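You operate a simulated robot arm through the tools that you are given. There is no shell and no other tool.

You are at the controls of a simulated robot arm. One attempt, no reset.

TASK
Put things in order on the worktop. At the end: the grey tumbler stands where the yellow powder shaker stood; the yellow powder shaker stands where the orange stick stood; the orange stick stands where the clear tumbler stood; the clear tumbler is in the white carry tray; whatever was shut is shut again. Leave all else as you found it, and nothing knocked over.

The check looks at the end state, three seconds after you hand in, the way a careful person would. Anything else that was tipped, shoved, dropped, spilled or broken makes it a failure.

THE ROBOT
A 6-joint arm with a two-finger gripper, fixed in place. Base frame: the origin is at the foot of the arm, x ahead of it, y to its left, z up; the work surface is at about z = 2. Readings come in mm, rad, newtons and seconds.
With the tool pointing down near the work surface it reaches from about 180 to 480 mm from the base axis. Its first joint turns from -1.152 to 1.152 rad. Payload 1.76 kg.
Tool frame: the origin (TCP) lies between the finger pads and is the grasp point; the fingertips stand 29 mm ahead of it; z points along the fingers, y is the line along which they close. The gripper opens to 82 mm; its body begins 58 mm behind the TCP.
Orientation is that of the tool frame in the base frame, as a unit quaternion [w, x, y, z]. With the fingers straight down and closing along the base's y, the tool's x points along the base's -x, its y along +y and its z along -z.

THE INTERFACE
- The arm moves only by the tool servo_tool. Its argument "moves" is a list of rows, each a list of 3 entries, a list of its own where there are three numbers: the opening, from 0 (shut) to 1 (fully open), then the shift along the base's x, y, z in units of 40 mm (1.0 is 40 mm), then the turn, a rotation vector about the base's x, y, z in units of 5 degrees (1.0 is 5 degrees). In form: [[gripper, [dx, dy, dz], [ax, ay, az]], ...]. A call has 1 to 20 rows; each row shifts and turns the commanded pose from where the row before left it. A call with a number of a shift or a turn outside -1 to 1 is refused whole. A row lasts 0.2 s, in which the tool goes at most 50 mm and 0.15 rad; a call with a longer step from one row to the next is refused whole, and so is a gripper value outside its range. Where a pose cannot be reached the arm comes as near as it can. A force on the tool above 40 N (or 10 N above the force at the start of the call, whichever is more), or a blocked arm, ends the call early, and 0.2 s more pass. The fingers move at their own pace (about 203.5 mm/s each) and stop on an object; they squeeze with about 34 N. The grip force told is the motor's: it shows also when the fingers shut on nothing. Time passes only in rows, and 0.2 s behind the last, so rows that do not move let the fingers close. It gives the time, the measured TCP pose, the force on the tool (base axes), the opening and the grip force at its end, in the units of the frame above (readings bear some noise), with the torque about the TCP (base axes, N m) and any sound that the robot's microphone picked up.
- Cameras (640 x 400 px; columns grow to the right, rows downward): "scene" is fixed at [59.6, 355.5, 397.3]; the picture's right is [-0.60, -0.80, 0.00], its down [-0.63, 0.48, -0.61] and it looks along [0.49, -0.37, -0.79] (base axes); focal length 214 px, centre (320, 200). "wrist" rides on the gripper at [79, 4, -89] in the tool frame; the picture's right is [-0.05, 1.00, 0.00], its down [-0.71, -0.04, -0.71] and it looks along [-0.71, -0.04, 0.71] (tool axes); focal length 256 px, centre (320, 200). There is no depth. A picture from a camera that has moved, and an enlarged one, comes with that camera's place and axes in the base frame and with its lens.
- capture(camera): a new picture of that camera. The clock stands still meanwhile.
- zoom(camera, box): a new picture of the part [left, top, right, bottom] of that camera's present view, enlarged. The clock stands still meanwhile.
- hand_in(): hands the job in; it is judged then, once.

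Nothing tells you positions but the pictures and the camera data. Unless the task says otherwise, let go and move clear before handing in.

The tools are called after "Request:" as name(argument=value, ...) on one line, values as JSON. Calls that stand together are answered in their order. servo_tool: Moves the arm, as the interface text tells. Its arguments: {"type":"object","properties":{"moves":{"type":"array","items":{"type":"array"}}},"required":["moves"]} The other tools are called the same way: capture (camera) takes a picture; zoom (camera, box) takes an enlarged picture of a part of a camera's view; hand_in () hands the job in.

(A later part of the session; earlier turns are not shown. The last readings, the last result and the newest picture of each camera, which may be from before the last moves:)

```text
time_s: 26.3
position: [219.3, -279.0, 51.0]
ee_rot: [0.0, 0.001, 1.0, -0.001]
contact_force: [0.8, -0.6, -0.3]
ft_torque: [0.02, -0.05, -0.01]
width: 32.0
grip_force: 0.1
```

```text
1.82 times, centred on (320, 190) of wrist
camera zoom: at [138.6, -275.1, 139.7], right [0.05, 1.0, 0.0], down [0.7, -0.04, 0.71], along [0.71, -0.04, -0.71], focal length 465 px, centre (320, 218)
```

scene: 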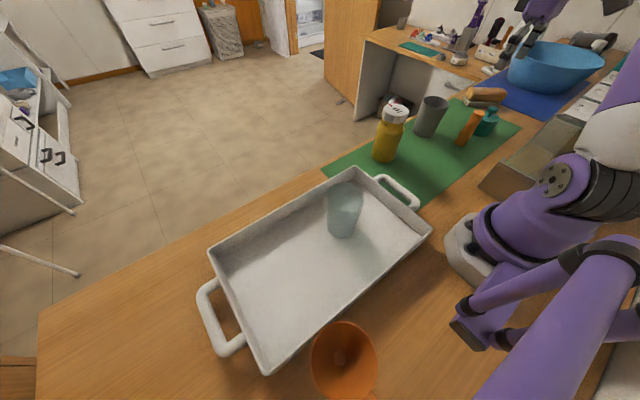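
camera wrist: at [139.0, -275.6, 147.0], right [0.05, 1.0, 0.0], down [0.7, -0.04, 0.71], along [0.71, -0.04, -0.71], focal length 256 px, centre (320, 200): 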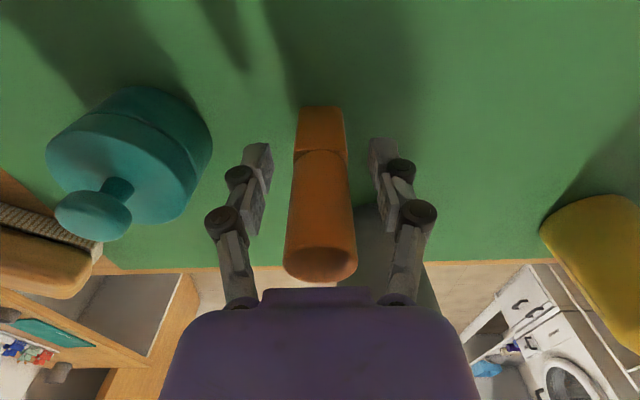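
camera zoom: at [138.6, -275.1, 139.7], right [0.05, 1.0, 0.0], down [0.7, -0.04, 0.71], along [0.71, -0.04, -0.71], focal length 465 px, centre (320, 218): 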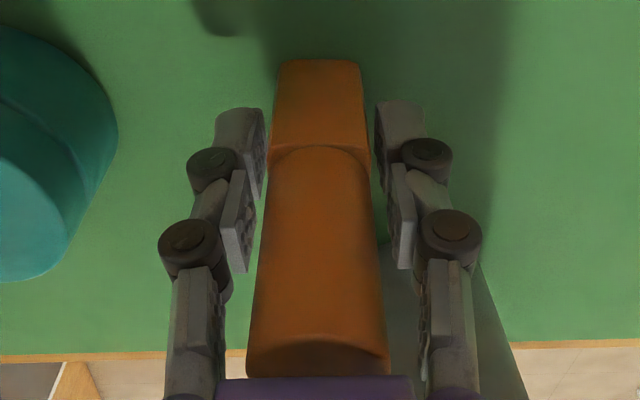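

Aligned well. I'll close the last few millimetres.

Request:
servo_tool(moves=[[0.37, [0, 0, 0], [0, 0, 0]], [0.35, [0, 0, 0], [0, 0, 0]], [0.33, [0, 0, 0.01], [0, 0, 0]], [0.31, [0, 0, 0.01], [0, 0, 0]], [0.28, [0, 0, 0.01], [0, 0, 0]]])

Request:
zoom(camera="wrist", box=[200, 80, 440, 300])

```text
time_s: 27.5
position: [219.9, -279.8, 53.7]
ee_rot: [0.001, 0.001, 1.0, -0.001]
contact_force: [-0.3, -0.5, 0.1]
ft_torque: [-0.03, -0.02, 0.0]
width: 25.9
grip_force: 33.3
```

```text
1.82 times, centred on (320, 190) of wrist
camera zoom: at [138.8, -274.7, 142.2], right [0.05, 1.0, 0.0], down [0.7, -0.04, 0.71], along [0.71, -0.04, -0.71], focal length 465 px, centre (320, 218)
```

zoom: 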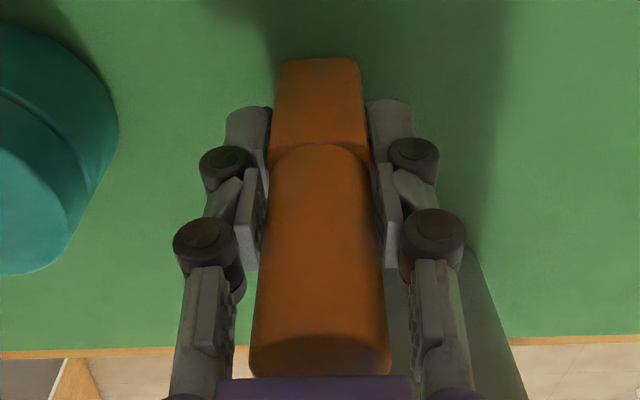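

Firm grip at 26 mm. I'll lift a little and check.

Request:
servo_tool(moves=[[0.25, [0, 0, 0], [0, 0, 0]], [0.25, [0, 0, 0.1], [0, 0, 0]], [0.25, [0, 0, 0.3], [0, 0, 0]], [0.25, [0, 0, 0.4], [0, 0, 0]], [0.25, [0, 0, 0.4], [0, 0, 0]], [0.25, [0, 0, 0.3], [0, 0, 0]], [0.25, [0, 0, 0], [0, 0, 0]]])

Request:
capture(camera="wrist")

Request:
zoom(camera="scene", box=[380, 50, 540, 170])

```text
time_s: 29.1
position: [222.2, -279.4, 112.3]
ee_rot: [0.001, 0.0, 1.0, -0.001]
contact_force: [-0.2, 0.3, -0.7]
ft_torque: [0.02, 0.01, -0.01]
width: 25.9
grip_force: 33.7
```

```text
taken
camera wrist: at [139.7, -275.1, 202.1], right [0.05, 1.0, 0.0], down [0.7, -0.04, 0.71], along [0.71, -0.04, -0.71], focal length 256 px, centre (320, 200)
```

wrist: 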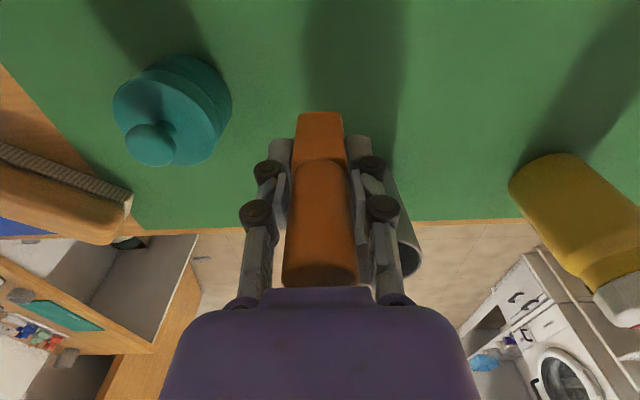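

```text
3.33 times, centred on (460, 110) of scene
camera zoom: at [59.6, 355.5, 397.3], right [-0.6, -0.8, 0.0], down [-0.63, 0.48, -0.61], along [0.49, -0.37, -0.79], focal length 715 px, centre (-147, 500)
```

zoom: 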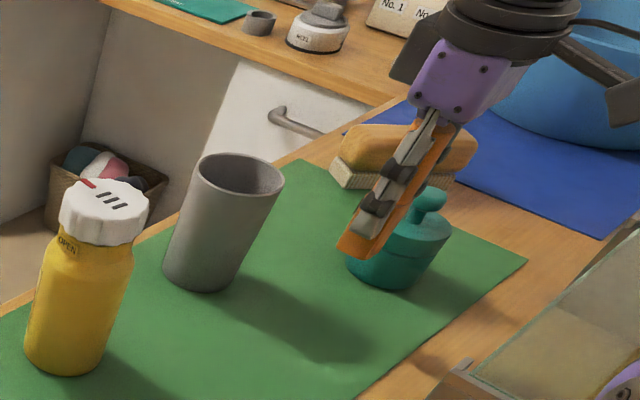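

The whole stick lifted intact. I'll carry it to the clear tumbler's spot (140 mm in +y) and lower to just above the mat.

Request:
servo_tool(moves=[[0.25, [0, 0.3, 0], [0, 0, 0]], [0.25, [0, 0.6, 0], [0, 0, 0]], [0.25, [0, 0.6, 0], [0, 0, 0]], [0.25, [0, 0.6, 0], [0, 0, 0]], [0.25, [-0.02, 0.6, 0], [0, 0, 0]], [0.25, [-0.02, 0.5, 0], [0, 0, 0]], [0.25, [0, 0.3, 0], [0, 0, 0]], [0.25, [0, 0, -0.3], [0, 0, 0]], [0.25, [0, 0, -0.4], [0, 0, 0]], [0.25, [0, 0, -0.4], [0, 0, 0]], [0.25, [0, 0, -0.2], [0, 0, 0]], [0.25, [0, 0, 0], [0, 0, 0]]])

Request:
capture(camera="wrist")

Request:
zoom(camera="scene", box=[360, 60, 560, 190])

```text
time_s: 31.7
position: [219.0, -140.2, 60.7]
ee_rot: [0.001, 0.0, 1.0, -0.001]
contact_force: [0.0, 0.3, -0.3]
ft_torque: [-0.04, -0.02, -0.01]
width: 25.8
grip_force: 33.7
```

```text
taken
camera wrist: at [137.0, -135.2, 148.3], right [0.05, 1.0, 0.0], down [0.7, -0.04, 0.71], along [0.71, -0.04, -0.71], focal length 256 px, centre (320, 200)
```

wrist: 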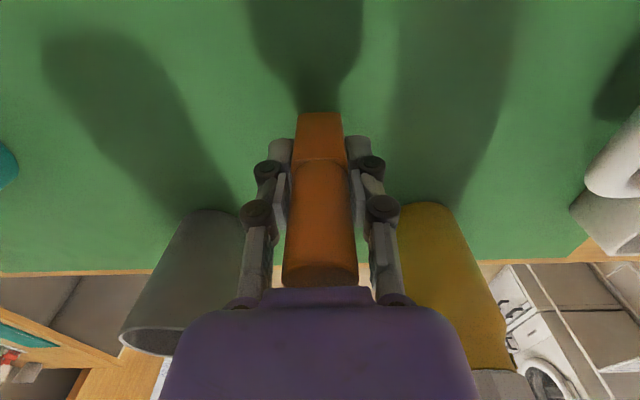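

```text
3.08 times, centred on (460, 125) of scene
camera zoom: at [59.6, 355.5, 397.3], right [-0.6, -0.8, 0.0], down [-0.63, 0.48, -0.61], along [0.49, -0.37, -0.79], focal length 660 px, centre (-111, 431)
```

zoom: 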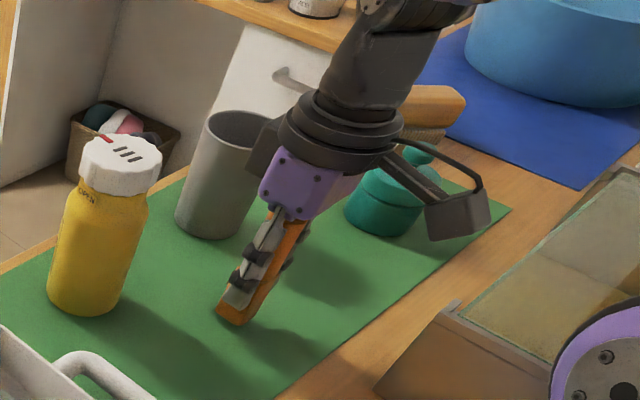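

About 6 mm to go. I'll step down to contact.

Request:
servo_tool(moves=[[0.25, [0.02, 0, -0.05], [0, 0, 0]], [0.25, [0, 0, -0.05], [0, 0, 0]]])

Request:
servo_tool(moves=[[0.25, [0, 0, -0.025], [0, 0, 0]]])

Request:
servo_tool(moves=[[0.25, [0, 0, -0.025], [0, 0, 0]]])

```text
time_s: 32.3
position: [219.6, -139.4, 56.9]
ee_rot: [0.0, -0.001, 1.0, 0.0]
contact_force: [-0.3, 0.1, -0.8]
ft_torque: [0.02, -0.01, -0.02]
width: 25.8
grip_force: 34.2
```

```text
time_s: 32.7
position: [219.1, -138.4, 56.0]
ee_rot: [0.001, 0.0, 1.0, -0.001]
contact_force: [0.4, -0.2, -0.5]
ft_torque: [-0.01, 0.02, 0.02]
width: 25.9
grip_force: 33.6
```

```text
time_s: 33.1
position: [217.7, -139.7, 55.1]
ee_rot: [0.0, 0.0, 1.0, -0.001]
contact_force: [-0.1, 0.8, -0.3]
ft_torque: [-0.01, -0.08, 0.02]
width: 25.9
grip_force: 33.8
```

Request:
servo_tool(moves=[[0.25, [0, 0, -0.02], [0, 0, 0]]])

Request:
servo_tool(moves=[[0.25, [0, 0, -0.02], [0, 0, 0]]])

Request:
servo_tool(moves=[[0.25, [0, 0, -0.02], [0, 0, 0]]])

```text
time_s: 33.5
position: [219.3, -140.0, 52.6]
ee_rot: [0.001, -0.001, 1.0, -0.001]
contact_force: [0.2, 0.8, -0.7]
ft_torque: [-0.01, 0.0, 0.03]
width: 25.8
grip_force: 34.1
```

```text
time_s: 33.9
position: [219.2, -139.3, 53.6]
ee_rot: [0.001, 0.0, 1.0, -0.001]
contact_force: [0.4, 0.9, -1.3]
ft_torque: [-0.01, 0.0, -0.03]
width: 25.8
grip_force: 34.4
```

```text
time_s: 34.3
position: [219.1, -139.3, 51.8]
ee_rot: [0.002, 0.0, 1.0, -0.001]
contact_force: [-0.2, -0.7, 0.6]
ft_torque: [0.0, 0.02, -0.02]
width: 25.8
grip_force: 34.0
```

Request:
servo_tool(moves=[[0.25, [0, 0, -0.015], [0, 0, 0]]])

Request:
zoom(camera="scene", box=[400, 110, 480, 180])

Request:
zoom(camera="wrist", box=[220, 60, 420, 200])

```text
time_s: 34.7
position: [218.3, -139.3, 51.7]
ee_rot: [0.002, 0.0, 1.0, 0.0]
contact_force: [-2.7, 4.1, 19.7]
ft_torque: [0.25, 0.14, -0.04]
width: 25.5
grip_force: 34.1
```

```text
5.71 times, centred on (440, 145) of scene
camera zoom: at [59.5, 355.5, 397.3], right [-0.6, -0.8, 0.0], down [-0.63, 0.48, -0.61], along [0.49, -0.37, -0.79], focal length 1226 px, centre (-366, 514)
```

zoom: 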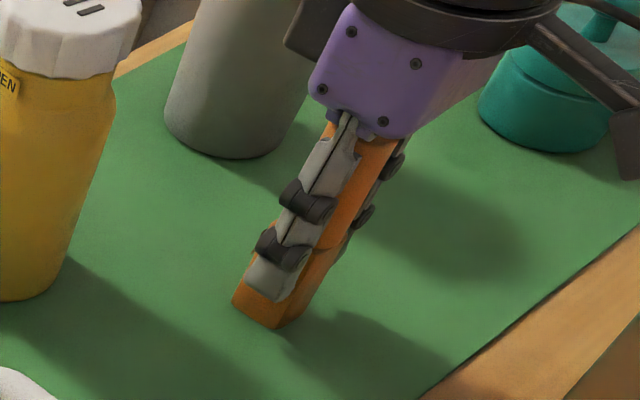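

```text
2.86 times, centred on (320, 130) of wrist
camera zoom: at [138.0, -135.3, 140.7], right [0.05, 1.0, 0.0], down [0.7, -0.04, 0.71], along [0.71, -0.04, -0.71], focal length 731 px, centre (320, 400)
```

zoom: 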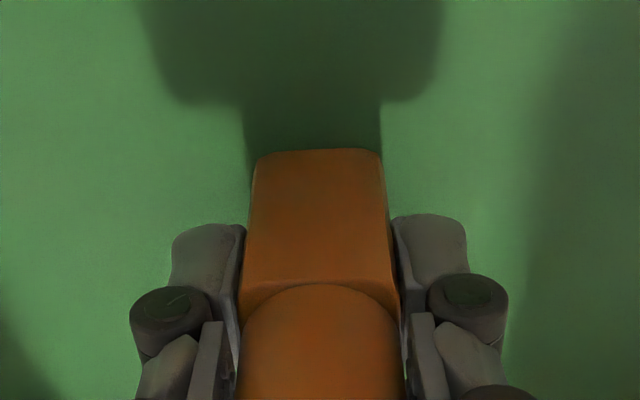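

The stick is down on the mat (20 N). I'll ease up a hair and open slowly.

Request:
servo_tool(moves=[[0.25, [0, 0, 0.015], [0, 0, 0]], [0.33, [0, 0, 0], [0, 0, 0]], [0.37, [0, 0, 0], [0, 0, 0]], [0.42, [0, 0, 0], [0, 0, 0]], [0.5, [0, 0, 0], [0, 0, 0]], [0.62, [0, 0, 0], [0, 0, 0]], [0.62, [0, 0, 0], [0, 0, 0]]])

Request:
zoom(camera="wrist", box=[200, 60, 440, 300])

Request:
zoom(camera="scene", box=[380, 90, 500, 180])

```text
time_s: 36.3
position: [218.2, -139.2, 51.5]
ee_rot: [0.001, 0.0, 1.0, -0.001]
contact_force: [0.1, 0.3, 0.3]
ft_torque: [-0.05, -0.01, 0.0]
width: 50.8
grip_force: 0.0
```

```text
1.67 times, centred on (320, 180) of wrist
camera zoom: at [137.8, -135.0, 141.1], right [0.05, 1.0, 0.0], down [0.7, -0.04, 0.71], along [0.71, -0.04, -0.71], focal length 427 px, centre (320, 233)
```

zoom: 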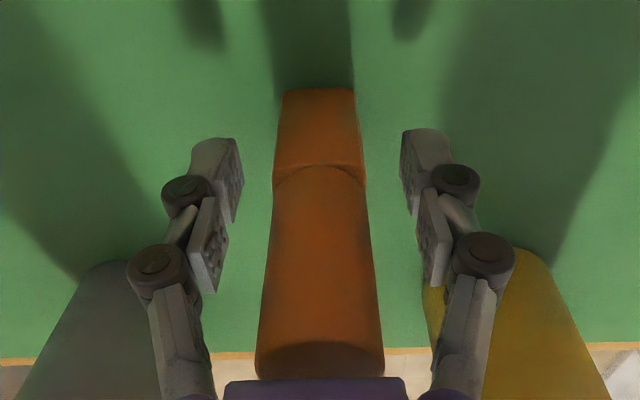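

```text
4.44 times, centred on (440, 135) of scene
camera zoom: at [59.6, 355.5, 397.3], right [-0.6, -0.8, 0.0], down [-0.63, 0.48, -0.61], along [0.49, -0.37, -0.79], focal length 953 px, centre (-213, 489)
```

zoom: 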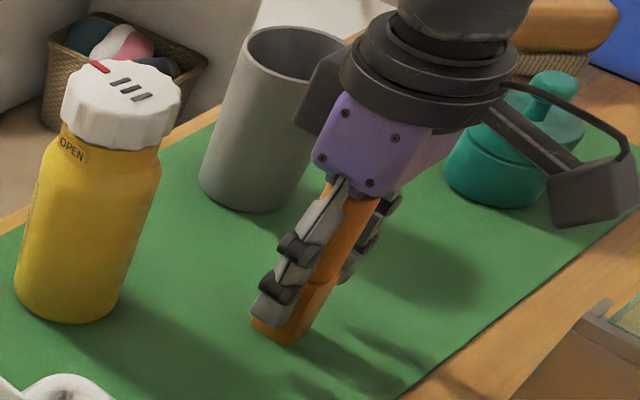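

The stick stands freely. I'll go straight up and over to the shaker to measure it precisely.

Request:
servo_tool(moves=[[0.62, [0, 0, 0.4], [0, 0, 0]], [0.62, [0, 0, 0.9], [0, 0, 0]], [0.7, [0, 0, 0.9], [0, 0, 0]], [0.8, [0, 0, 0.9], [0, 0, 0]], [1, [0, 0, 0.9], [0, 0, 0]], [1, [0.6, 0.5, 0.3], [0, 0, 0]], [1, [0.8, 0.6, 0], [0, 0, 0]], [1, [0.8, 0.6, 0], [0, 0, 0]], [1, [0.3, 0.28, 0], [0, 0, 0]], [1, [0, 0, 0], [0, 0, 0]]])

Request:
capture(camera="wrist")

Request:
capture(camera="scene")

```text
time_s: 38.5
position: [318.4, -59.4, 221.4]
ee_rot: [0.001, 0.0, 1.0, -0.001]
contact_force: [-0.6, 0.1, -0.2]
ft_torque: [0.01, -0.01, -0.02]
width: 82.2
grip_force: 0.0
```

```text
taken
camera wrist: at [237.7, -54.8, 310.7], right [0.05, 1.0, 0.0], down [0.71, -0.04, 0.71], along [0.71, -0.04, -0.71], focal length 256 px, centre (320, 200)
```

wrist: 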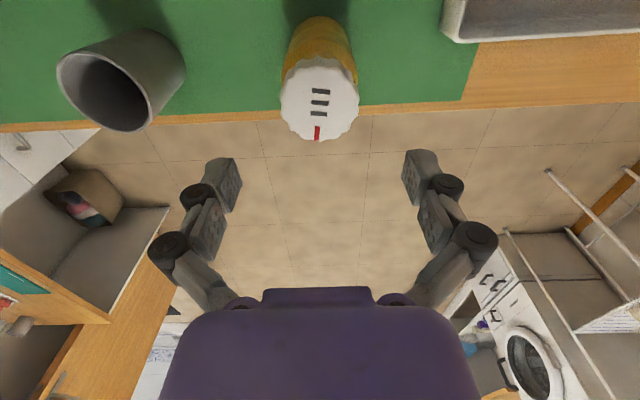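

```text
taken
```

scene: 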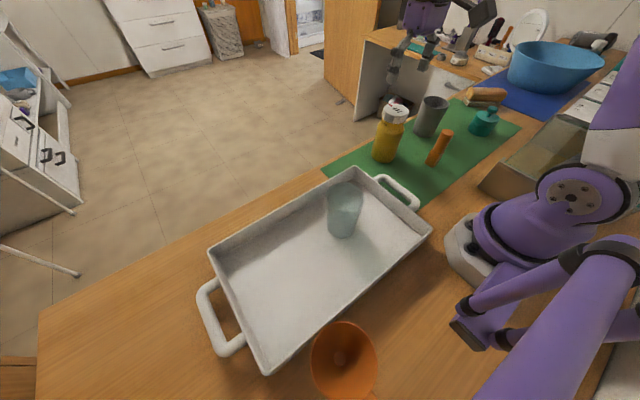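

Request:
zoom(camera="wrist", box=[250, 0, 390, 150])

Request:
zoom(camera="wrist", box=[40, 0, 240, 150])

Request:
zoom(camera="scene", box=[350, 80, 470, 180])

```text
2.67 times, centred on (320, 75) of wrist
camera zoom: at [237.7, -54.8, 310.7], right [0.05, 1.0, 0.0], down [0.71, -0.04, 0.71], along [0.71, -0.04, -0.71], focal length 683 px, centre (320, 533)
```

zoom: 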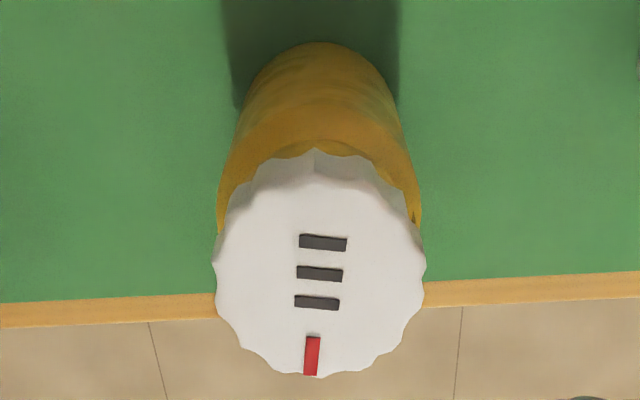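

```text
2.67 times, centred on (140, 75) of wrist
camera zoom: at [237.7, -54.8, 310.7], right [0.05, 1.0, 0.0], down [0.71, -0.04, 0.71], along [0.71, -0.04, -0.71], focal length 683 px, centre (800, 533)
```

zoom: 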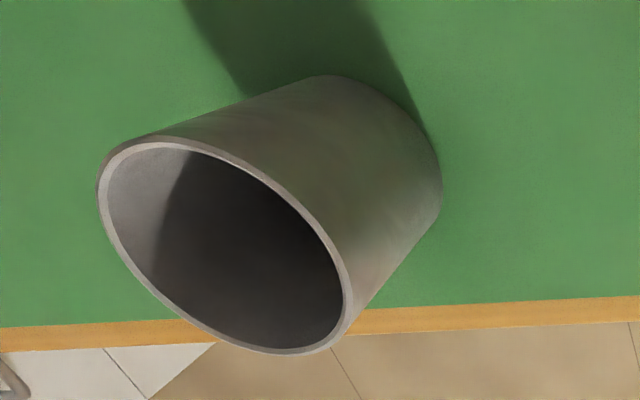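

```text
4.00 times, centred on (410, 130) of scene
camera zoom: at [59.6, 355.5, 397.3], right [-0.6, -0.8, 0.0], down [-0.63, 0.48, -0.61], along [0.49, -0.37, -0.79], focal length 858 px, centre (-40, 480)
```

zoom: 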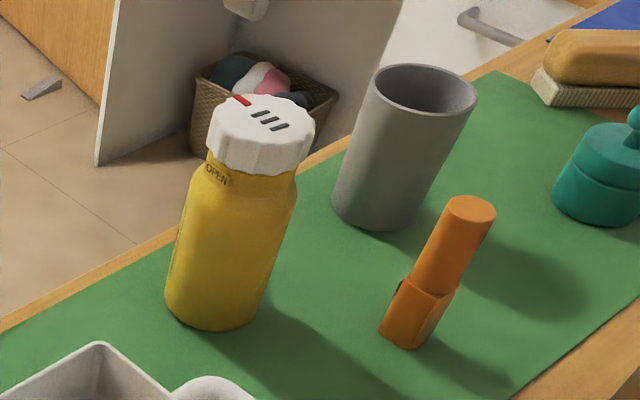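

Shaker measured at ≈(321.5,-59.3), top at z≈124. The teal jar is close to the shaker's destination, so I'll turn the gripper -90° so that the fingers close along x. I'll do the turn up here, at a safe height.

Request:
servo_tool(moves=[[1, [0.07, 0, 0], [0, 0, -1]], [1, [0, 0, 0], [0, 0, -1]], [1, [0, 0, 0], [0, 0, -1]], [1, [0, 0, 0], [0, 0, -1]], [1, [0, 0, 0], [0, 0, -1]], [1, [0, 0, 0], [0, 0, -1]], [1, [0, 0, 0], [0, 0, -1]], [1, [0, 0, 0], [0, 0, -1]], [1, [0, 0, 0], [0, 0, -1]], [1, [0, 0, 0], [0, 0, -1]], [1, [0, 0, 0], [0, 0, -1]], [1, [0, 0, 0], [0, 0, -1]], [1, [0, 0, 0], [0, 0, -1]], [1, [0, 0, 0], [0, 0, -1]], [1, [0, 0, 0], [0, 0, -1]], [1, [0, 0, 0], [0, 0, -1]], [1, [0, 0, 0], [0, 0, -1]], [1, [0, 0, 0], [0, 0, -1]], [1, [0, 0, 0], [0, 0, 0]]])

Request:
capture(camera="wrist")

Request:
capture(camera="scene")

```text
time_s: 42.5
position: [323.1, -59.2, 224.6]
ee_rot: [0.001, 0.707, 0.707, -0.002]
contact_force: [-0.2, 0.9, 1.2]
ft_torque: [0.04, -0.01, 0.01]
width: 81.8
grip_force: 0.2
```

```text
taken
camera wrist: at [325.6, 19.6, 312.5], right [1.0, -0.05, 0.0], down [-0.04, -0.7, 0.71], along [-0.04, -0.71, -0.71], focal length 256 px, centre (320, 200)
```

wrist: 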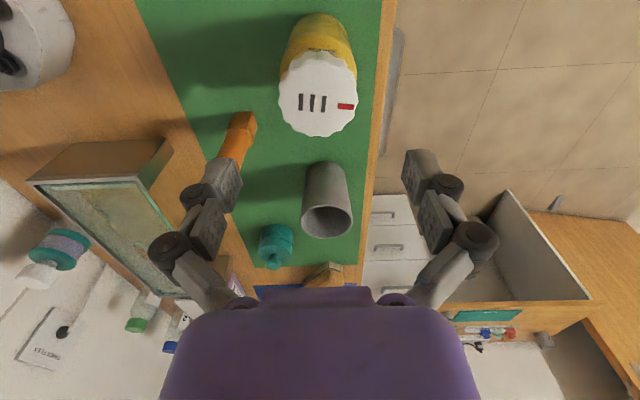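

```text
taken
```

scene: 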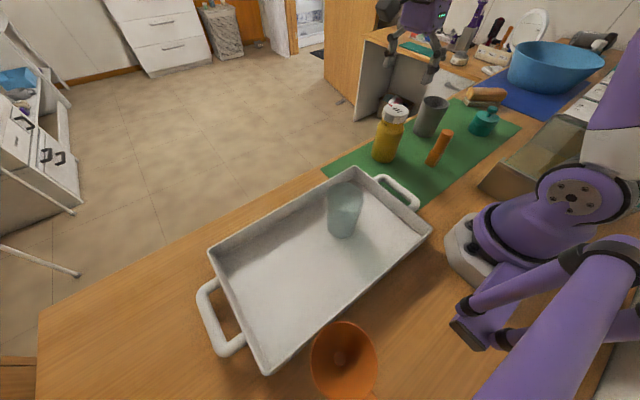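

The gripper is turned, and the camera now looks from the +y side. I'll zoom to get the shaker's x precisely.

Request:
zoom(camera="wrist", box=[250, 0, 390, 150])

Request:
zoom(camera="wrist", box=[180, 90, 400, 290])

```text
2.67 times, centred on (320, 75) of wrist
camera zoom: at [325.6, 19.6, 312.5], right [1.0, -0.05, 0.0], down [-0.04, -0.7, 0.71], along [-0.04, -0.71, -0.71], focal length 683 px, centre (320, 533)
```

zoom: 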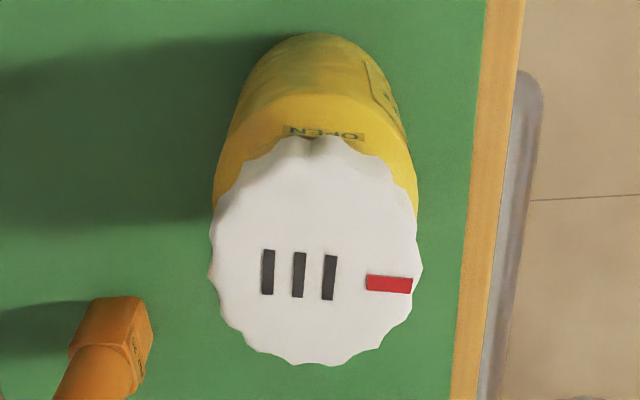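

```text
2.00 times, centred on (290, 190) of wrist
camera zoom: at [325.6, 19.6, 312.5], right [1.0, -0.05, 0.0], down [-0.04, -0.7, 0.71], along [-0.04, -0.71, -0.71], focal length 512 px, centre (380, 220)
```

zoom: 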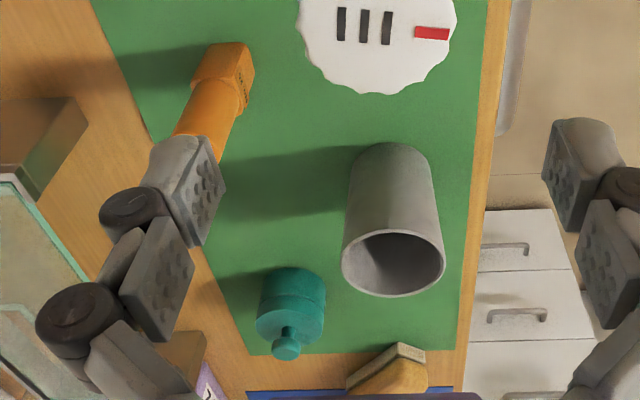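

Comparing both views gives the shaker centre at ≈(320.6,-59.5) with its top at z≈137, so I'll grip the yellow body at about z=88. The red mark isn't aligned with the OPEN label, so I must not twist the cap. First I'll go partway down.

Request:
servo_tool(moves=[[1, [-0.025, 0, -0.5], [0, 0, 0]], [1, [0, 0, -0.6], [0, 0, 0]], [1, [0, 0, -0.6], [0, 0, 0]], [1, [0, 0, 0], [0, 0, 0]]])

Request:
capture(camera="wrist")

Request:
zoom(camera="scene", box=[340, 50, 460, 170])

```text
time_s: 43.5
position: [321.9, -60.2, 154.8]
ee_rot: [0.0, 0.708, 0.707, -0.001]
contact_force: [0.4, -0.1, 0.5]
ft_torque: [-0.02, 0.02, 0.0]
width: 81.8
grip_force: 0.1
```

```text
taken
camera wrist: at [324.7, 20.0, 244.1], right [1.0, -0.05, 0.0], down [-0.04, -0.7, 0.71], along [-0.04, -0.71, -0.71], focal length 256 px, centre (320, 200)
```

wrist: 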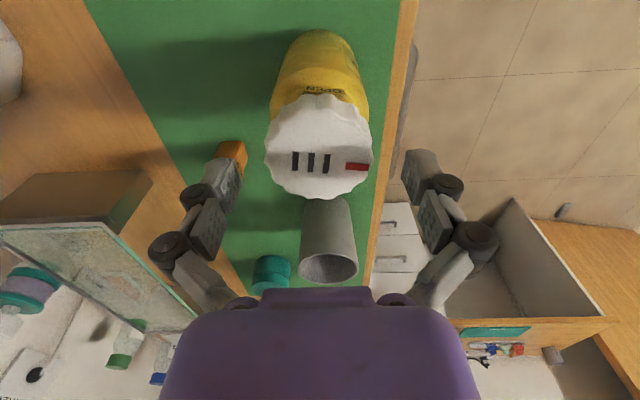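

```text
3.33 times, centred on (400, 110) of scene
camera zoom: at [59.6, 355.5, 397.3], right [-0.6, -0.8, 0.0], down [-0.63, 0.48, -0.61], along [0.49, -0.37, -0.79], focal length 715 px, centre (53, 500)
```

zoom: 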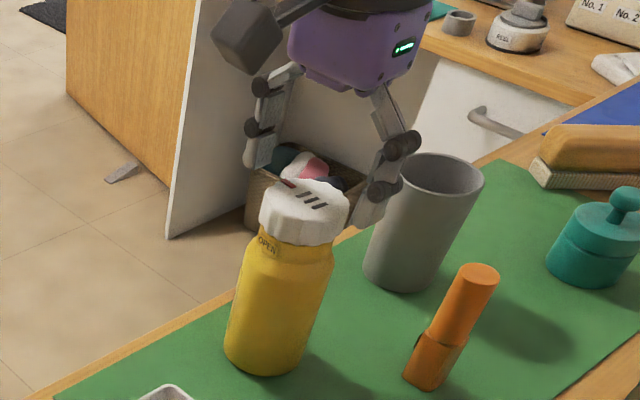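

Centred, and the 137 mm height is confirmed. I'll lower to the grip height.

Request:
servo_tool(moves=[[1, [-0.02, 0, -0.4], [0, 0, 0]], [1, [0, 0, -0.5], [0, 0, 0]], [1, [0, 0, -0.4], [0, 0, 0]], [1, [0, 0, -0.3], [0, 0, 0]], [1, [0, 0, 0], [0, 0, 0]]])

Request:
capture(camera="wrist")

Request:
zoom(camera="scene", box=[340, 50, 460, 170])

```text
time_s: 44.7
position: [320.0, -61.1, 91.7]
ee_rot: [-0.001, 0.707, 0.707, -0.002]
contact_force: [-0.7, -0.4, 0.1]
ft_torque: [0.02, 0.0, 0.02]
width: 82.1
grip_force: 0.1
```

```text
taken
camera wrist: at [323.5, 19.0, 180.8], right [1.0, -0.05, 0.0], down [-0.04, -0.7, 0.71], along [-0.04, -0.71, -0.71], focal length 256 px, centre (320, 200)
```

wrist: 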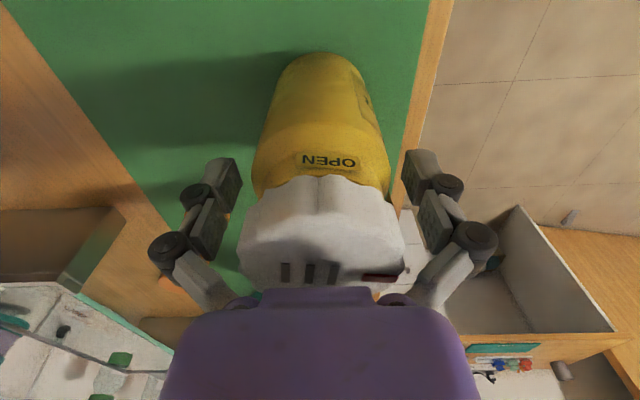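

```text
3.33 times, centred on (400, 110) of scene
camera zoom: at [59.6, 355.5, 397.3], right [-0.6, -0.8, 0.0], down [-0.63, 0.48, -0.61], along [0.49, -0.37, -0.79], focal length 715 px, centre (53, 500)
```

zoom: 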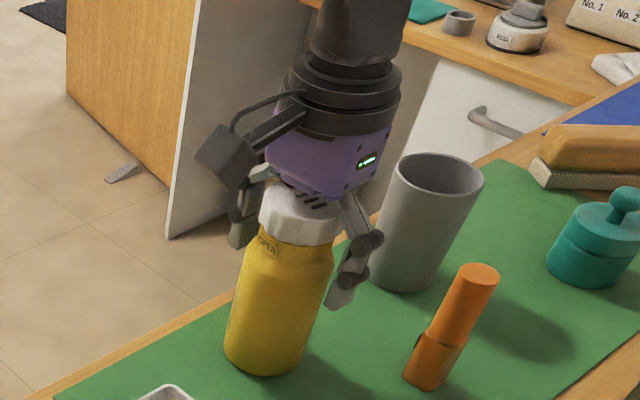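

The pads are alongside the yellow body, below the cap. I'll close gently.

Request:
servo_tool(moves=[[0.88, [0, 0, 0], [0, 0, 0]], [0.82, [0, 0, 0], [0, 0, 0]], [0.79, [0, 0, 0], [0, 0, 0]], [0.77, [0, 0, 0], [0, 0, 0]], [0.75, [0, 0, 0.01], [0, 0, 0]], [0.73, [0, 0, 0.01], [0, 0, 0]], [0.71, [0, 0, 0.01], [0, 0, 0]], [0.69, [0, 0, 0], [0, 0, 0]]])

Request:
capture(camera="wrist")

```text
time_s: 46.5
position: [319.5, -61.3, 93.0]
ee_rot: [0.001, 0.708, 0.707, 0.0]
contact_force: [5.1, -2.9, 13.5]
ft_torque: [-0.13, -0.29, 0.03]
width: 62.9
grip_force: 34.3
```

```text
taken
camera wrist: at [323.0, 19.5, 181.8], right [1.0, -0.05, 0.0], down [-0.04, -0.7, 0.71], along [-0.04, -0.71, -0.71], focal length 256 px, centre (320, 200)
```

wrist: 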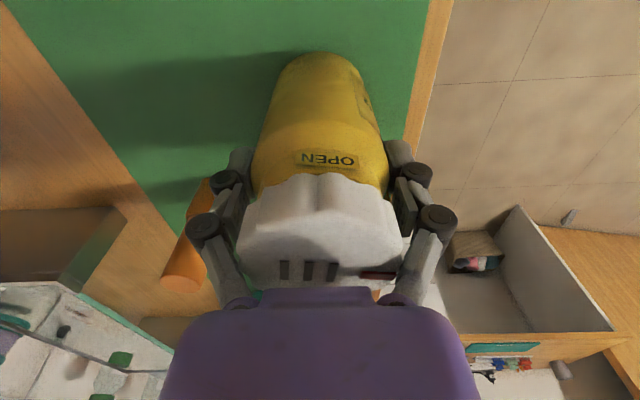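

Request:
zoom(camera="wrist", box=[180, 100, 460, 310])

Request:
zoom(camera="scene", box=[360, 70, 440, 170])

```text
1.90 times, centred on (320, 205) of wrist
camera zoom: at [323.0, 19.5, 181.8], right [1.0, -0.05, 0.0], down [-0.04, -0.7, 0.71], along [-0.04, -0.71, -0.71], focal length 488 px, centre (320, 190)
```

zoom: 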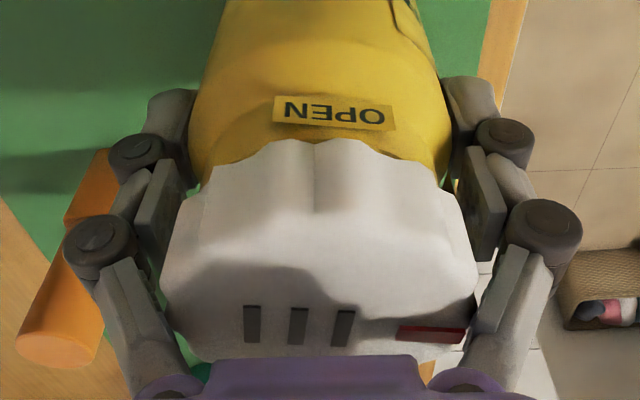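

```text
4.00 times, centred on (400, 120) of scene
camera zoom: at [59.5, 355.5, 397.3], right [-0.6, -0.8, 0.0], down [-0.63, 0.48, -0.61], along [0.49, -0.37, -0.79], focal length 858 px, centre (0, 520)
```

zoom: 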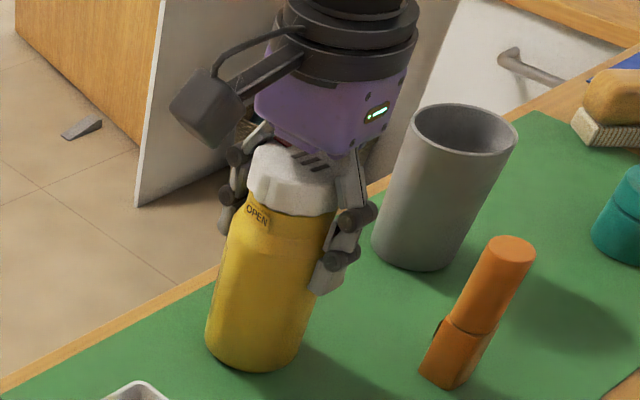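

Good grip on the yellow body. I'll lift gently and check the load.

Request:
servo_tool(moves=[[0.65, [0, 0, 0.02], [0, 0, 0]], [0.65, [0, 0, 0.06], [0, 0, 0]], [0.65, [0, 0, 0.15], [0, 0, 0]], [0.65, [0, 0, 0.2], [0, 0, 0]], [0.65, [0, 0, 0.07], [0, 0, 0]], [0.65, [0, 0, 0], [0, 0, 0]]])

Request:
zoom(camera="wrist", box=[180, 20, 460, 310])

Request:
zoom(camera="scene", box=[340, 60, 480, 180])

```text
time_s: 47.9
position: [319.4, -61.2, 112.6]
ee_rot: [0.0, 0.707, 0.707, 0.0]
contact_force: [0.2, -1.3, -2.3]
ft_torque: [0.01, -0.02, 0.01]
width: 62.7
grip_force: 34.1
```

```text
1.38 times, centred on (320, 165) of wrist
camera zoom: at [322.6, 18.7, 201.7], right [1.0, -0.05, 0.0], down [-0.04, -0.7, 0.71], along [-0.04, -0.71, -0.71], focal length 353 px, centre (320, 248)
```

zoom: 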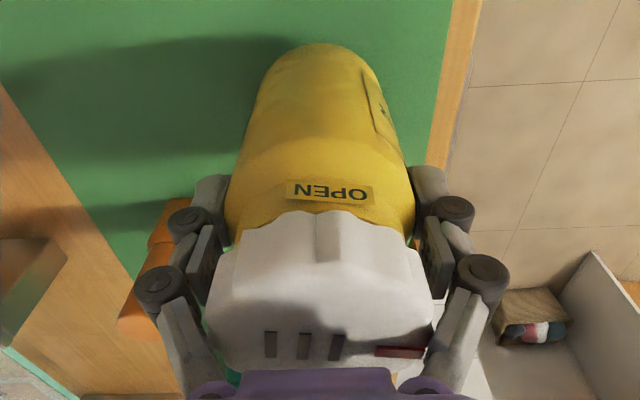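

```text
3.33 times, centred on (410, 120) of scene
camera zoom: at [59.6, 355.5, 397.3], right [-0.6, -0.8, 0.0], down [-0.63, 0.48, -0.61], along [0.49, -0.37, -0.79], focal length 715 px, centre (20, 467)
```

zoom: 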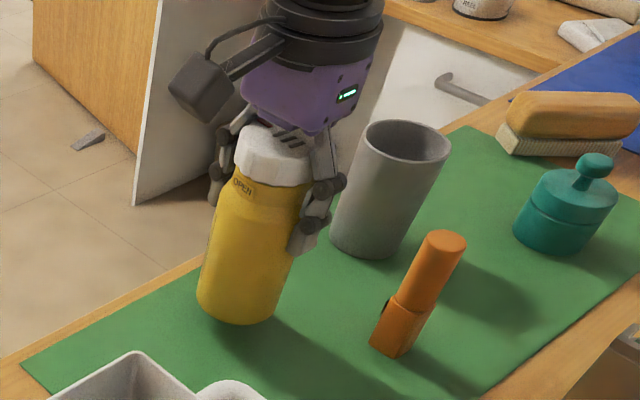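

Lifted cleanly and upright. I'll raise above the other items and move smoothly to over the orange stick's old spot.

Request:
servo_tool(moves=[[0.65, [0, 0, 0.3], [0, 0, 0]], [0.65, [0, 0, 0.55], [0, 0, 0]], [0.65, [0, 0, 0.6], [0, 0, 0]], [0.65, [0, 0, 0.55], [0, 0, 0]], [0.65, [-0.05, -0.11, 0.3], [0, 0, 0]], [0.65, [-0.13, -0.29, 0.075], [0, 0, 0]], [0.65, [-0.22, -0.49, 0], [0, 0, 0]], [0.65, [-0.25, -0.56, 0], [0, 0, 0]], [0.65, [-0.25, -0.56, 0], [0, 0, 0]], [0.65, [-0.25, -0.56, 0], [0, 0, 0]], [0.65, [-0.25, -0.56, 0], [0, 0, 0]], [0.65, [-0.25, -0.56, 0], [0, 0, 0]], [0.65, [-0.25, -0.56, 0], [0, 0, 0]], [0.65, [-0.25, -0.56, 0], [0, 0, 0]], [0.65, [-0.2, -0.42, 0], [0, 0, 0]], [0.65, [-0.12, -0.28, 0], [0, 0, 0]], [0.65, [0, 0, 0], [0, 0, 0]]])

Request:
capture(camera="wrist")

Request:
capture(camera="scene")

```text
time_s: 51.5
position: [219.7, -280.9, 210.1]
ee_rot: [0.0, 0.707, 0.707, -0.001]
contact_force: [0.6, -0.2, -2.3]
ft_torque: [-0.01, 0.02, -0.02]
width: 62.7
grip_force: 33.8
```

```text
taken
camera wrist: at [222.3, -202.2, 298.6], right [1.0, -0.05, 0.0], down [-0.04, -0.7, 0.71], along [-0.04, -0.71, -0.71], focal length 256 px, centre (320, 200)
```

wrist: 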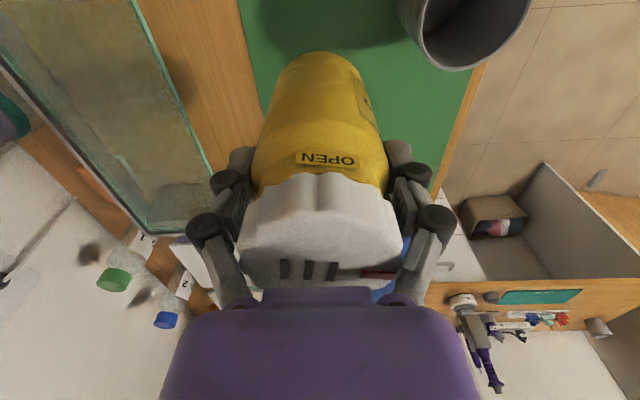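

```text
taken
```

scene: 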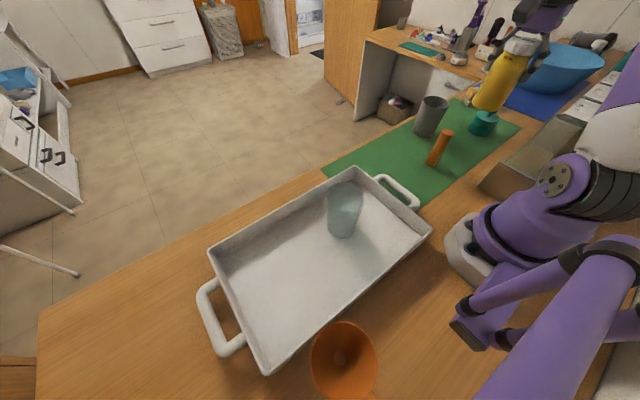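

Above the target with the shaker upright. I'll lower most of the way.

Request:
servo_tool(moves=[[0.65, [0.02, 0.01, -0.3], [0, 0, 0]], [0.65, [0, 0, -0.5], [0, 0, 0]], [0.65, [0, 0, -0.5], [0, 0, 0]], [0.65, [0, 0, -0.5], [0, 0, 0]], [0.65, [0, 0, -0.4], [0, 0, 0]], [0.65, [0, 0, -0.3], [0, 0, 0]], [0.65, [0, 0, 0], [0, 0, 0]]])

Request:
capture(camera="wrist")

Request:
zoom(camera="scene", box=[400, 60, 560, 180])

```text
time_s: 53.1
position: [222.3, -281.9, 108.6]
ee_rot: [0.0, 0.707, 0.707, 0.0]
contact_force: [-0.2, -0.1, -1.9]
ft_torque: [0.01, 0.0, -0.01]
width: 62.4
grip_force: 34.3
```

```text
taken
camera wrist: at [225.3, -202.0, 197.4], right [1.0, -0.05, 0.0], down [-0.04, -0.7, 0.71], along [-0.04, -0.71, -0.71], focal length 256 px, centre (320, 200)
```

wrist: 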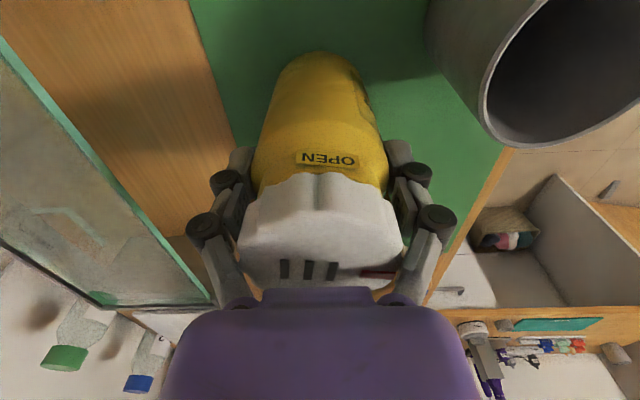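

```text
3.33 times, centred on (480, 120) of scene
camera zoom: at [59.6, 355.4, 397.3], right [-0.6, -0.8, 0.0], down [-0.63, 0.48, -0.61], along [0.49, -0.37, -0.79], focal length 715 px, centre (-213, 467)
```

zoom: 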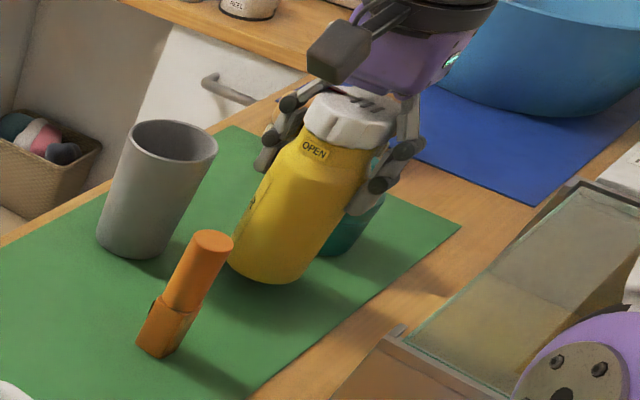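

Clearances look fine on both sides. I'll correct x by -1.5 mm and step down to contact.

Request:
servo_tool(moves=[[0.65, [-0.035, 0, -0.1], [0, 0, 0]], [0.65, [0, 0, -0.08], [0, 0, 0]], [0.65, [0, 0, -0.06], [0, 0, 0]]])

Request:
servo_tool(moves=[[0.65, [0, 0, -0.025], [0, 0, 0]]])

Request:
servo_tool(moves=[[0.65, [0, 0, -0.025], [0, 0, 0]]])

```text
time_s: 53.9
position: [220.2, -279.5, 99.3]
ee_rot: [0.0, 0.707, 0.707, -0.001]
contact_force: [-0.3, 0.3, -1.9]
ft_torque: [-0.03, -0.01, 0.02]
width: 62.4
grip_force: 34.5
```

```text
time_s: 54.3
position: [220.8, -280.5, 98.9]
ee_rot: [0.001, 0.707, 0.707, -0.002]
contact_force: [0.1, -0.7, -2.2]
ft_torque: [-0.04, 0.0, -0.03]
width: 62.5
grip_force: 34.2
```

```text
time_s: 54.7
position: [220.4, -280.4, 96.8]
ee_rot: [0.0, 0.707, 0.707, -0.001]
contact_force: [0.6, 0.2, -1.5]
ft_torque: [0.0, 0.01, -0.02]
width: 62.4
grip_force: 34.1
```

Request:
servo_tool(moves=[[0.65, [0, 0, -0.025], [0, 0, 0]]])

Request:
servo_tool(moves=[[0.65, [0, 0, -0.02], [0, 0, 0]]])

Request:
servo_tool(moves=[[0.65, [0, 0, -0.015], [0, 0, 0]]])

```text
time_s: 55.1
position: [218.9, -280.7, 96.3]
ee_rot: [0.0, 0.708, 0.706, -0.001]
contact_force: [0.0, 0.1, -1.5]
ft_torque: [-0.01, -0.02, 0.03]
width: 62.3
grip_force: 33.9
```

```text
time_s: 55.5
position: [220.2, -279.4, 94.8]
ee_rot: [0.0, 0.707, 0.707, -0.001]
contact_force: [1.3, 0.3, -2.0]
ft_torque: [0.01, -0.01, -0.01]
width: 62.2
grip_force: 34.2
```

```text
time_s: 55.9
position: [219.9, -280.0, 93.0]
ee_rot: [0.001, 0.707, 0.707, -0.002]
contact_force: [-0.5, -0.3, -2.4]
ft_torque: [-0.03, 0.04, -0.02]
width: 62.4
grip_force: 34.6
```

Request:
servo_tool(moves=[[0.65, [0, 0, -0.015], [0, 0, 0]]])

Request:
servo_tool(moves=[[0.65, [0, 0, -0.015], [0, 0, 0]]])

Request:
servo_tool(moves=[[0.65, [0, 0, -0.012], [0, 0, 0]]])

```text
time_s: 56.3
position: [219.6, -281.0, 92.9]
ee_rot: [0.001, 0.707, 0.707, -0.001]
contact_force: [-0.5, 0.5, 0.3]
ft_torque: [-0.02, 0.01, 0.03]
width: 62.2
grip_force: 34.0
```

```text
time_s: 56.7
position: [218.9, -280.3, 93.5]
ee_rot: [0.001, 0.707, 0.707, -0.001]
contact_force: [-6.9, 1.8, 19.9]
ft_torque: [0.45, 0.29, 0.12]
width: 62.7
grip_force: 33.6
```

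```text
time_s: 57.1
position: [220.3, -280.7, 93.2]
ee_rot: [0.001, 0.707, 0.707, 0.0]
contact_force: [-9.0, 9.7, 37.4]
ft_torque: [0.55, 0.36, 0.13]
width: 62.7
grip_force: 34.1
```

In contact. I'll relieve the pressure and then open slowly.

Request:
servo_tool(moves=[[0.65, [0, 0, 0.022], [0, 0, 0]]])

Request:
servo_tool(moves=[[0.74, [0, 0, 0], [0, 0, 0]], [0.77, [0, 0, 0], [0, 0, 0]], [0.8, [0, 0, 0], [0, 0, 0]], [0.84, [0, 0, 0], [0, 0, 0]], [0.88, [0, 0, 0], [0, 0, 0]], [0.95, [0, 0, 0], [0, 0, 0]], [0.95, [0, 0, 0], [0, 0, 0]]])

Request:
capture(camera="wrist")

Request:
zoom(camera="scene", box=[400, 60, 560, 180])

```text
time_s: 57.5
position: [221.4, -281.5, 93.7]
ee_rot: [0.0, 0.708, 0.707, -0.001]
contact_force: [-10.3, 5.4, 34.6]
ft_torque: [0.04, 0.31, -0.04]
width: 62.7
grip_force: 34.0
```

```text
time_s: 59.1
position: [220.2, -279.8, 93.0]
ee_rot: [0.0, 0.707, 0.707, -0.002]
contact_force: [0.4, 0.3, 0.3]
ft_torque: [0.01, -0.03, -0.01]
width: 77.8
grip_force: 0.0
```

```text
taken
camera wrist: at [223.6, -200.5, 181.6], right [1.0, -0.05, 0.0], down [-0.04, -0.7, 0.71], along [-0.04, -0.71, -0.71], focal length 256 px, centre (320, 200)
```

wrist: 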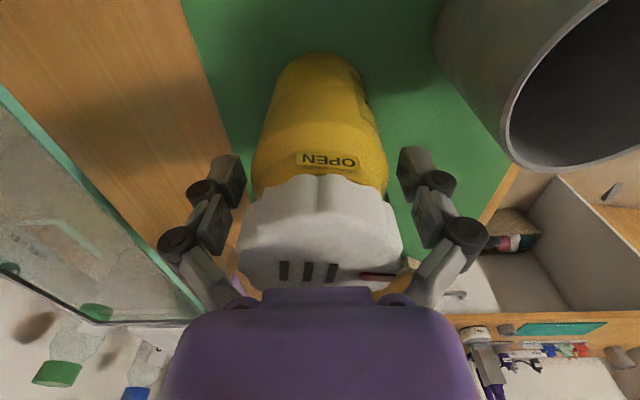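

```text
3.33 times, centred on (480, 120) of scene
camera zoom: at [59.6, 355.5, 397.3], right [-0.6, -0.8, 0.0], down [-0.63, 0.48, -0.61], along [0.49, -0.37, -0.79], focal length 715 px, centre (-213, 467)
```

zoom: 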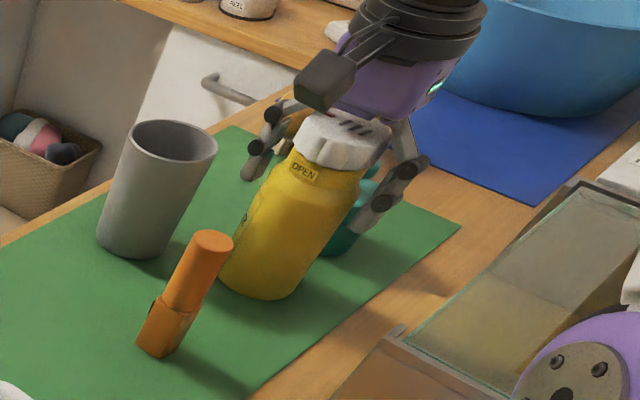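

The shaker stands in the orange stick's old place. I'll go straight up and hover over the grey tumbler with the same wrist yaw.

Request:
servo_tool(moves=[[0.95, [0, 0, 0.3], [0, 0, 0]], [0.95, [0, 0, 0.6], [0, 0, 0]], [1, [0, 0, 0.9], [0, 0, 0]], [1, [0, 0, 0.9], [0, 0, 0]], [1, [0.2, 0.1, 0.6], [0, 0, 0]], [1, [0.8, 0.3, 0], [0, 0, 0]], [1, [0.8, 0.3, 0], [0, 0, 0]], [1, [0.7, 0.3, 0], [0, 0, 0]], [1, [0, 0, 0], [0, 0, 0]]])

Request:
capture(camera="wrist")

Request:
capture(camera="scene")

```text
time_s: 61.1
position: [320.3, -240.7, 223.4]
ee_rot: [0.0, 0.708, 0.707, -0.001]
contact_force: [-0.3, -0.7, -0.2]
ft_torque: [0.02, 0.02, -0.01]
width: 82.2
grip_force: 0.0
```

```text
taken
camera wrist: at [323.4, -160.0, 312.2], right [1.0, -0.05, 0.0], down [-0.04, -0.7, 0.71], along [-0.04, -0.71, -0.71], focal length 256 px, centre (320, 200)
```

wrist: 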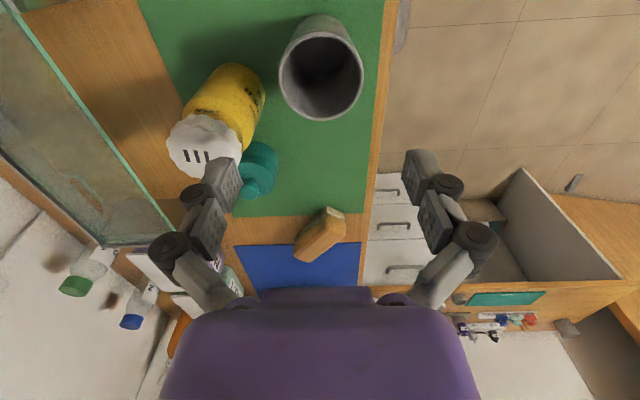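

```text
taken
```

scene: 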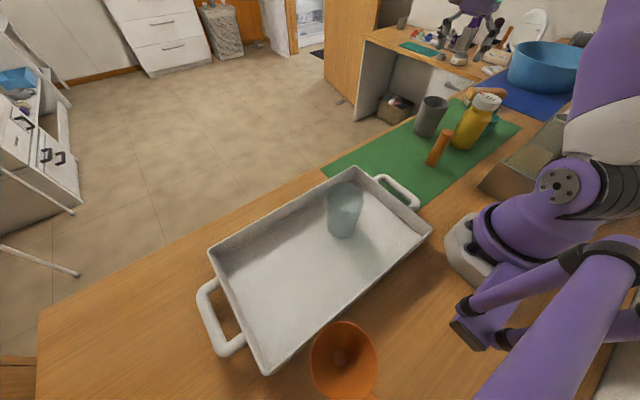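

Request:
zoom(camera="wrist", box=[250, 0, 390, 130])

Request:
zoom(camera="wrist", box=[140, 40, 340, 220])

```text
3.08 times, centred on (320, 65) of wrist
camera zoom: at [323.4, -160.0, 312.2], right [1.0, -0.05, 0.0], down [-0.04, -0.7, 0.71], along [-0.04, -0.71, -0.71], focal length 788 px, centre (320, 615)
```

zoom: 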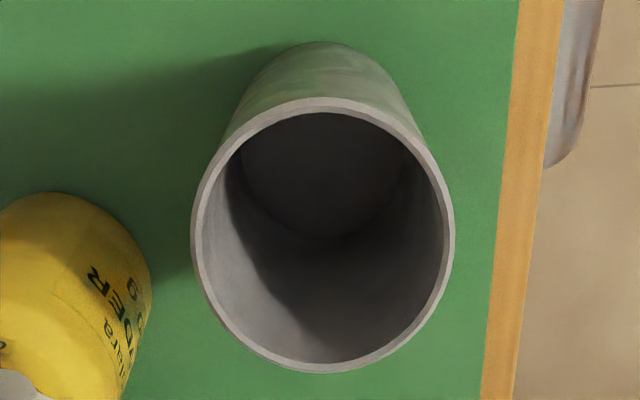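

```text
2.22 times, centred on (240, 130) of wrist
camera zoom: at [323.4, -160.0, 312.2], right [1.0, -0.05, 0.0], down [-0.04, -0.7, 0.71], along [-0.04, -0.71, -0.71], focal length 569 px, centre (498, 356)
```

zoom: 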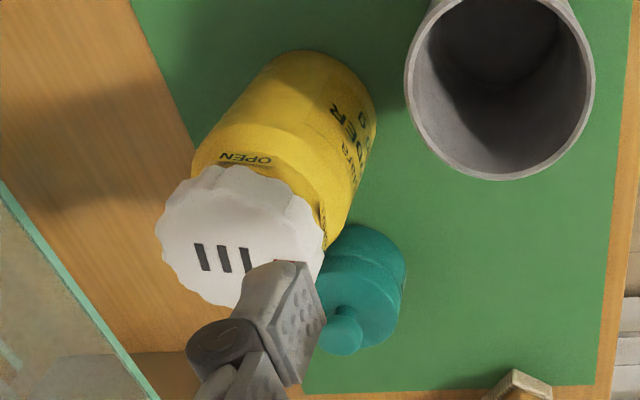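

The grey tumbler is at ≈(320.5,-239.5), nearly centred. I'll lower partway and check.

Request:
servo_tool(moves=[[1, [0.02, 0.02, -0.5], [0, 0, 0]], [1, [0, 0, -0.7], [0, 0, 0]], [1, [0, 0, -0.5], [0, 0, 0]], [1, [0, 0, 0], [0, 0, 0]]])

Request:
capture(camera="wrist")

Request:
zoom(camera="scene", box=[380, 50, 520, 170])

```text
time_s: 62.1
position: [320.6, -239.8, 158.3]
ee_rot: [0.0, 0.707, 0.707, -0.001]
contact_force: [-0.6, 0.7, 0.5]
ft_torque: [0.01, -0.02, 0.01]
width: 82.1
grip_force: 0.0
```

```text
taken
camera wrist: at [322.1, -159.5, 246.4], right [1.0, -0.05, 0.0], down [-0.04, -0.7, 0.71], along [-0.04, -0.71, -0.71], focal length 256 px, centre (320, 200)
```

wrist: 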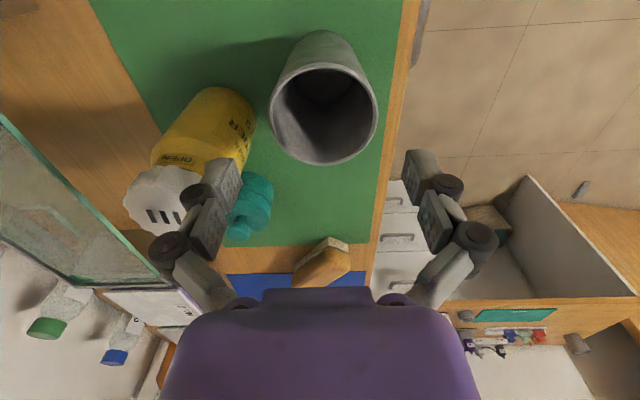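

```text
3.33 times, centred on (450, 110) of scene
camera zoom: at [59.6, 355.5, 397.3], right [-0.6, -0.8, 0.0], down [-0.63, 0.48, -0.61], along [0.49, -0.37, -0.79], focal length 715 px, centre (-113, 500)
```

zoom: 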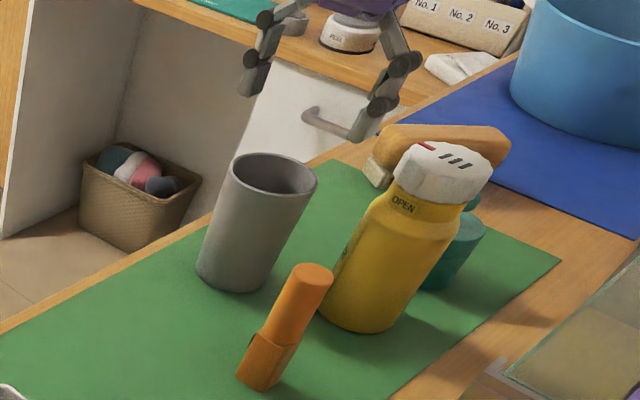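

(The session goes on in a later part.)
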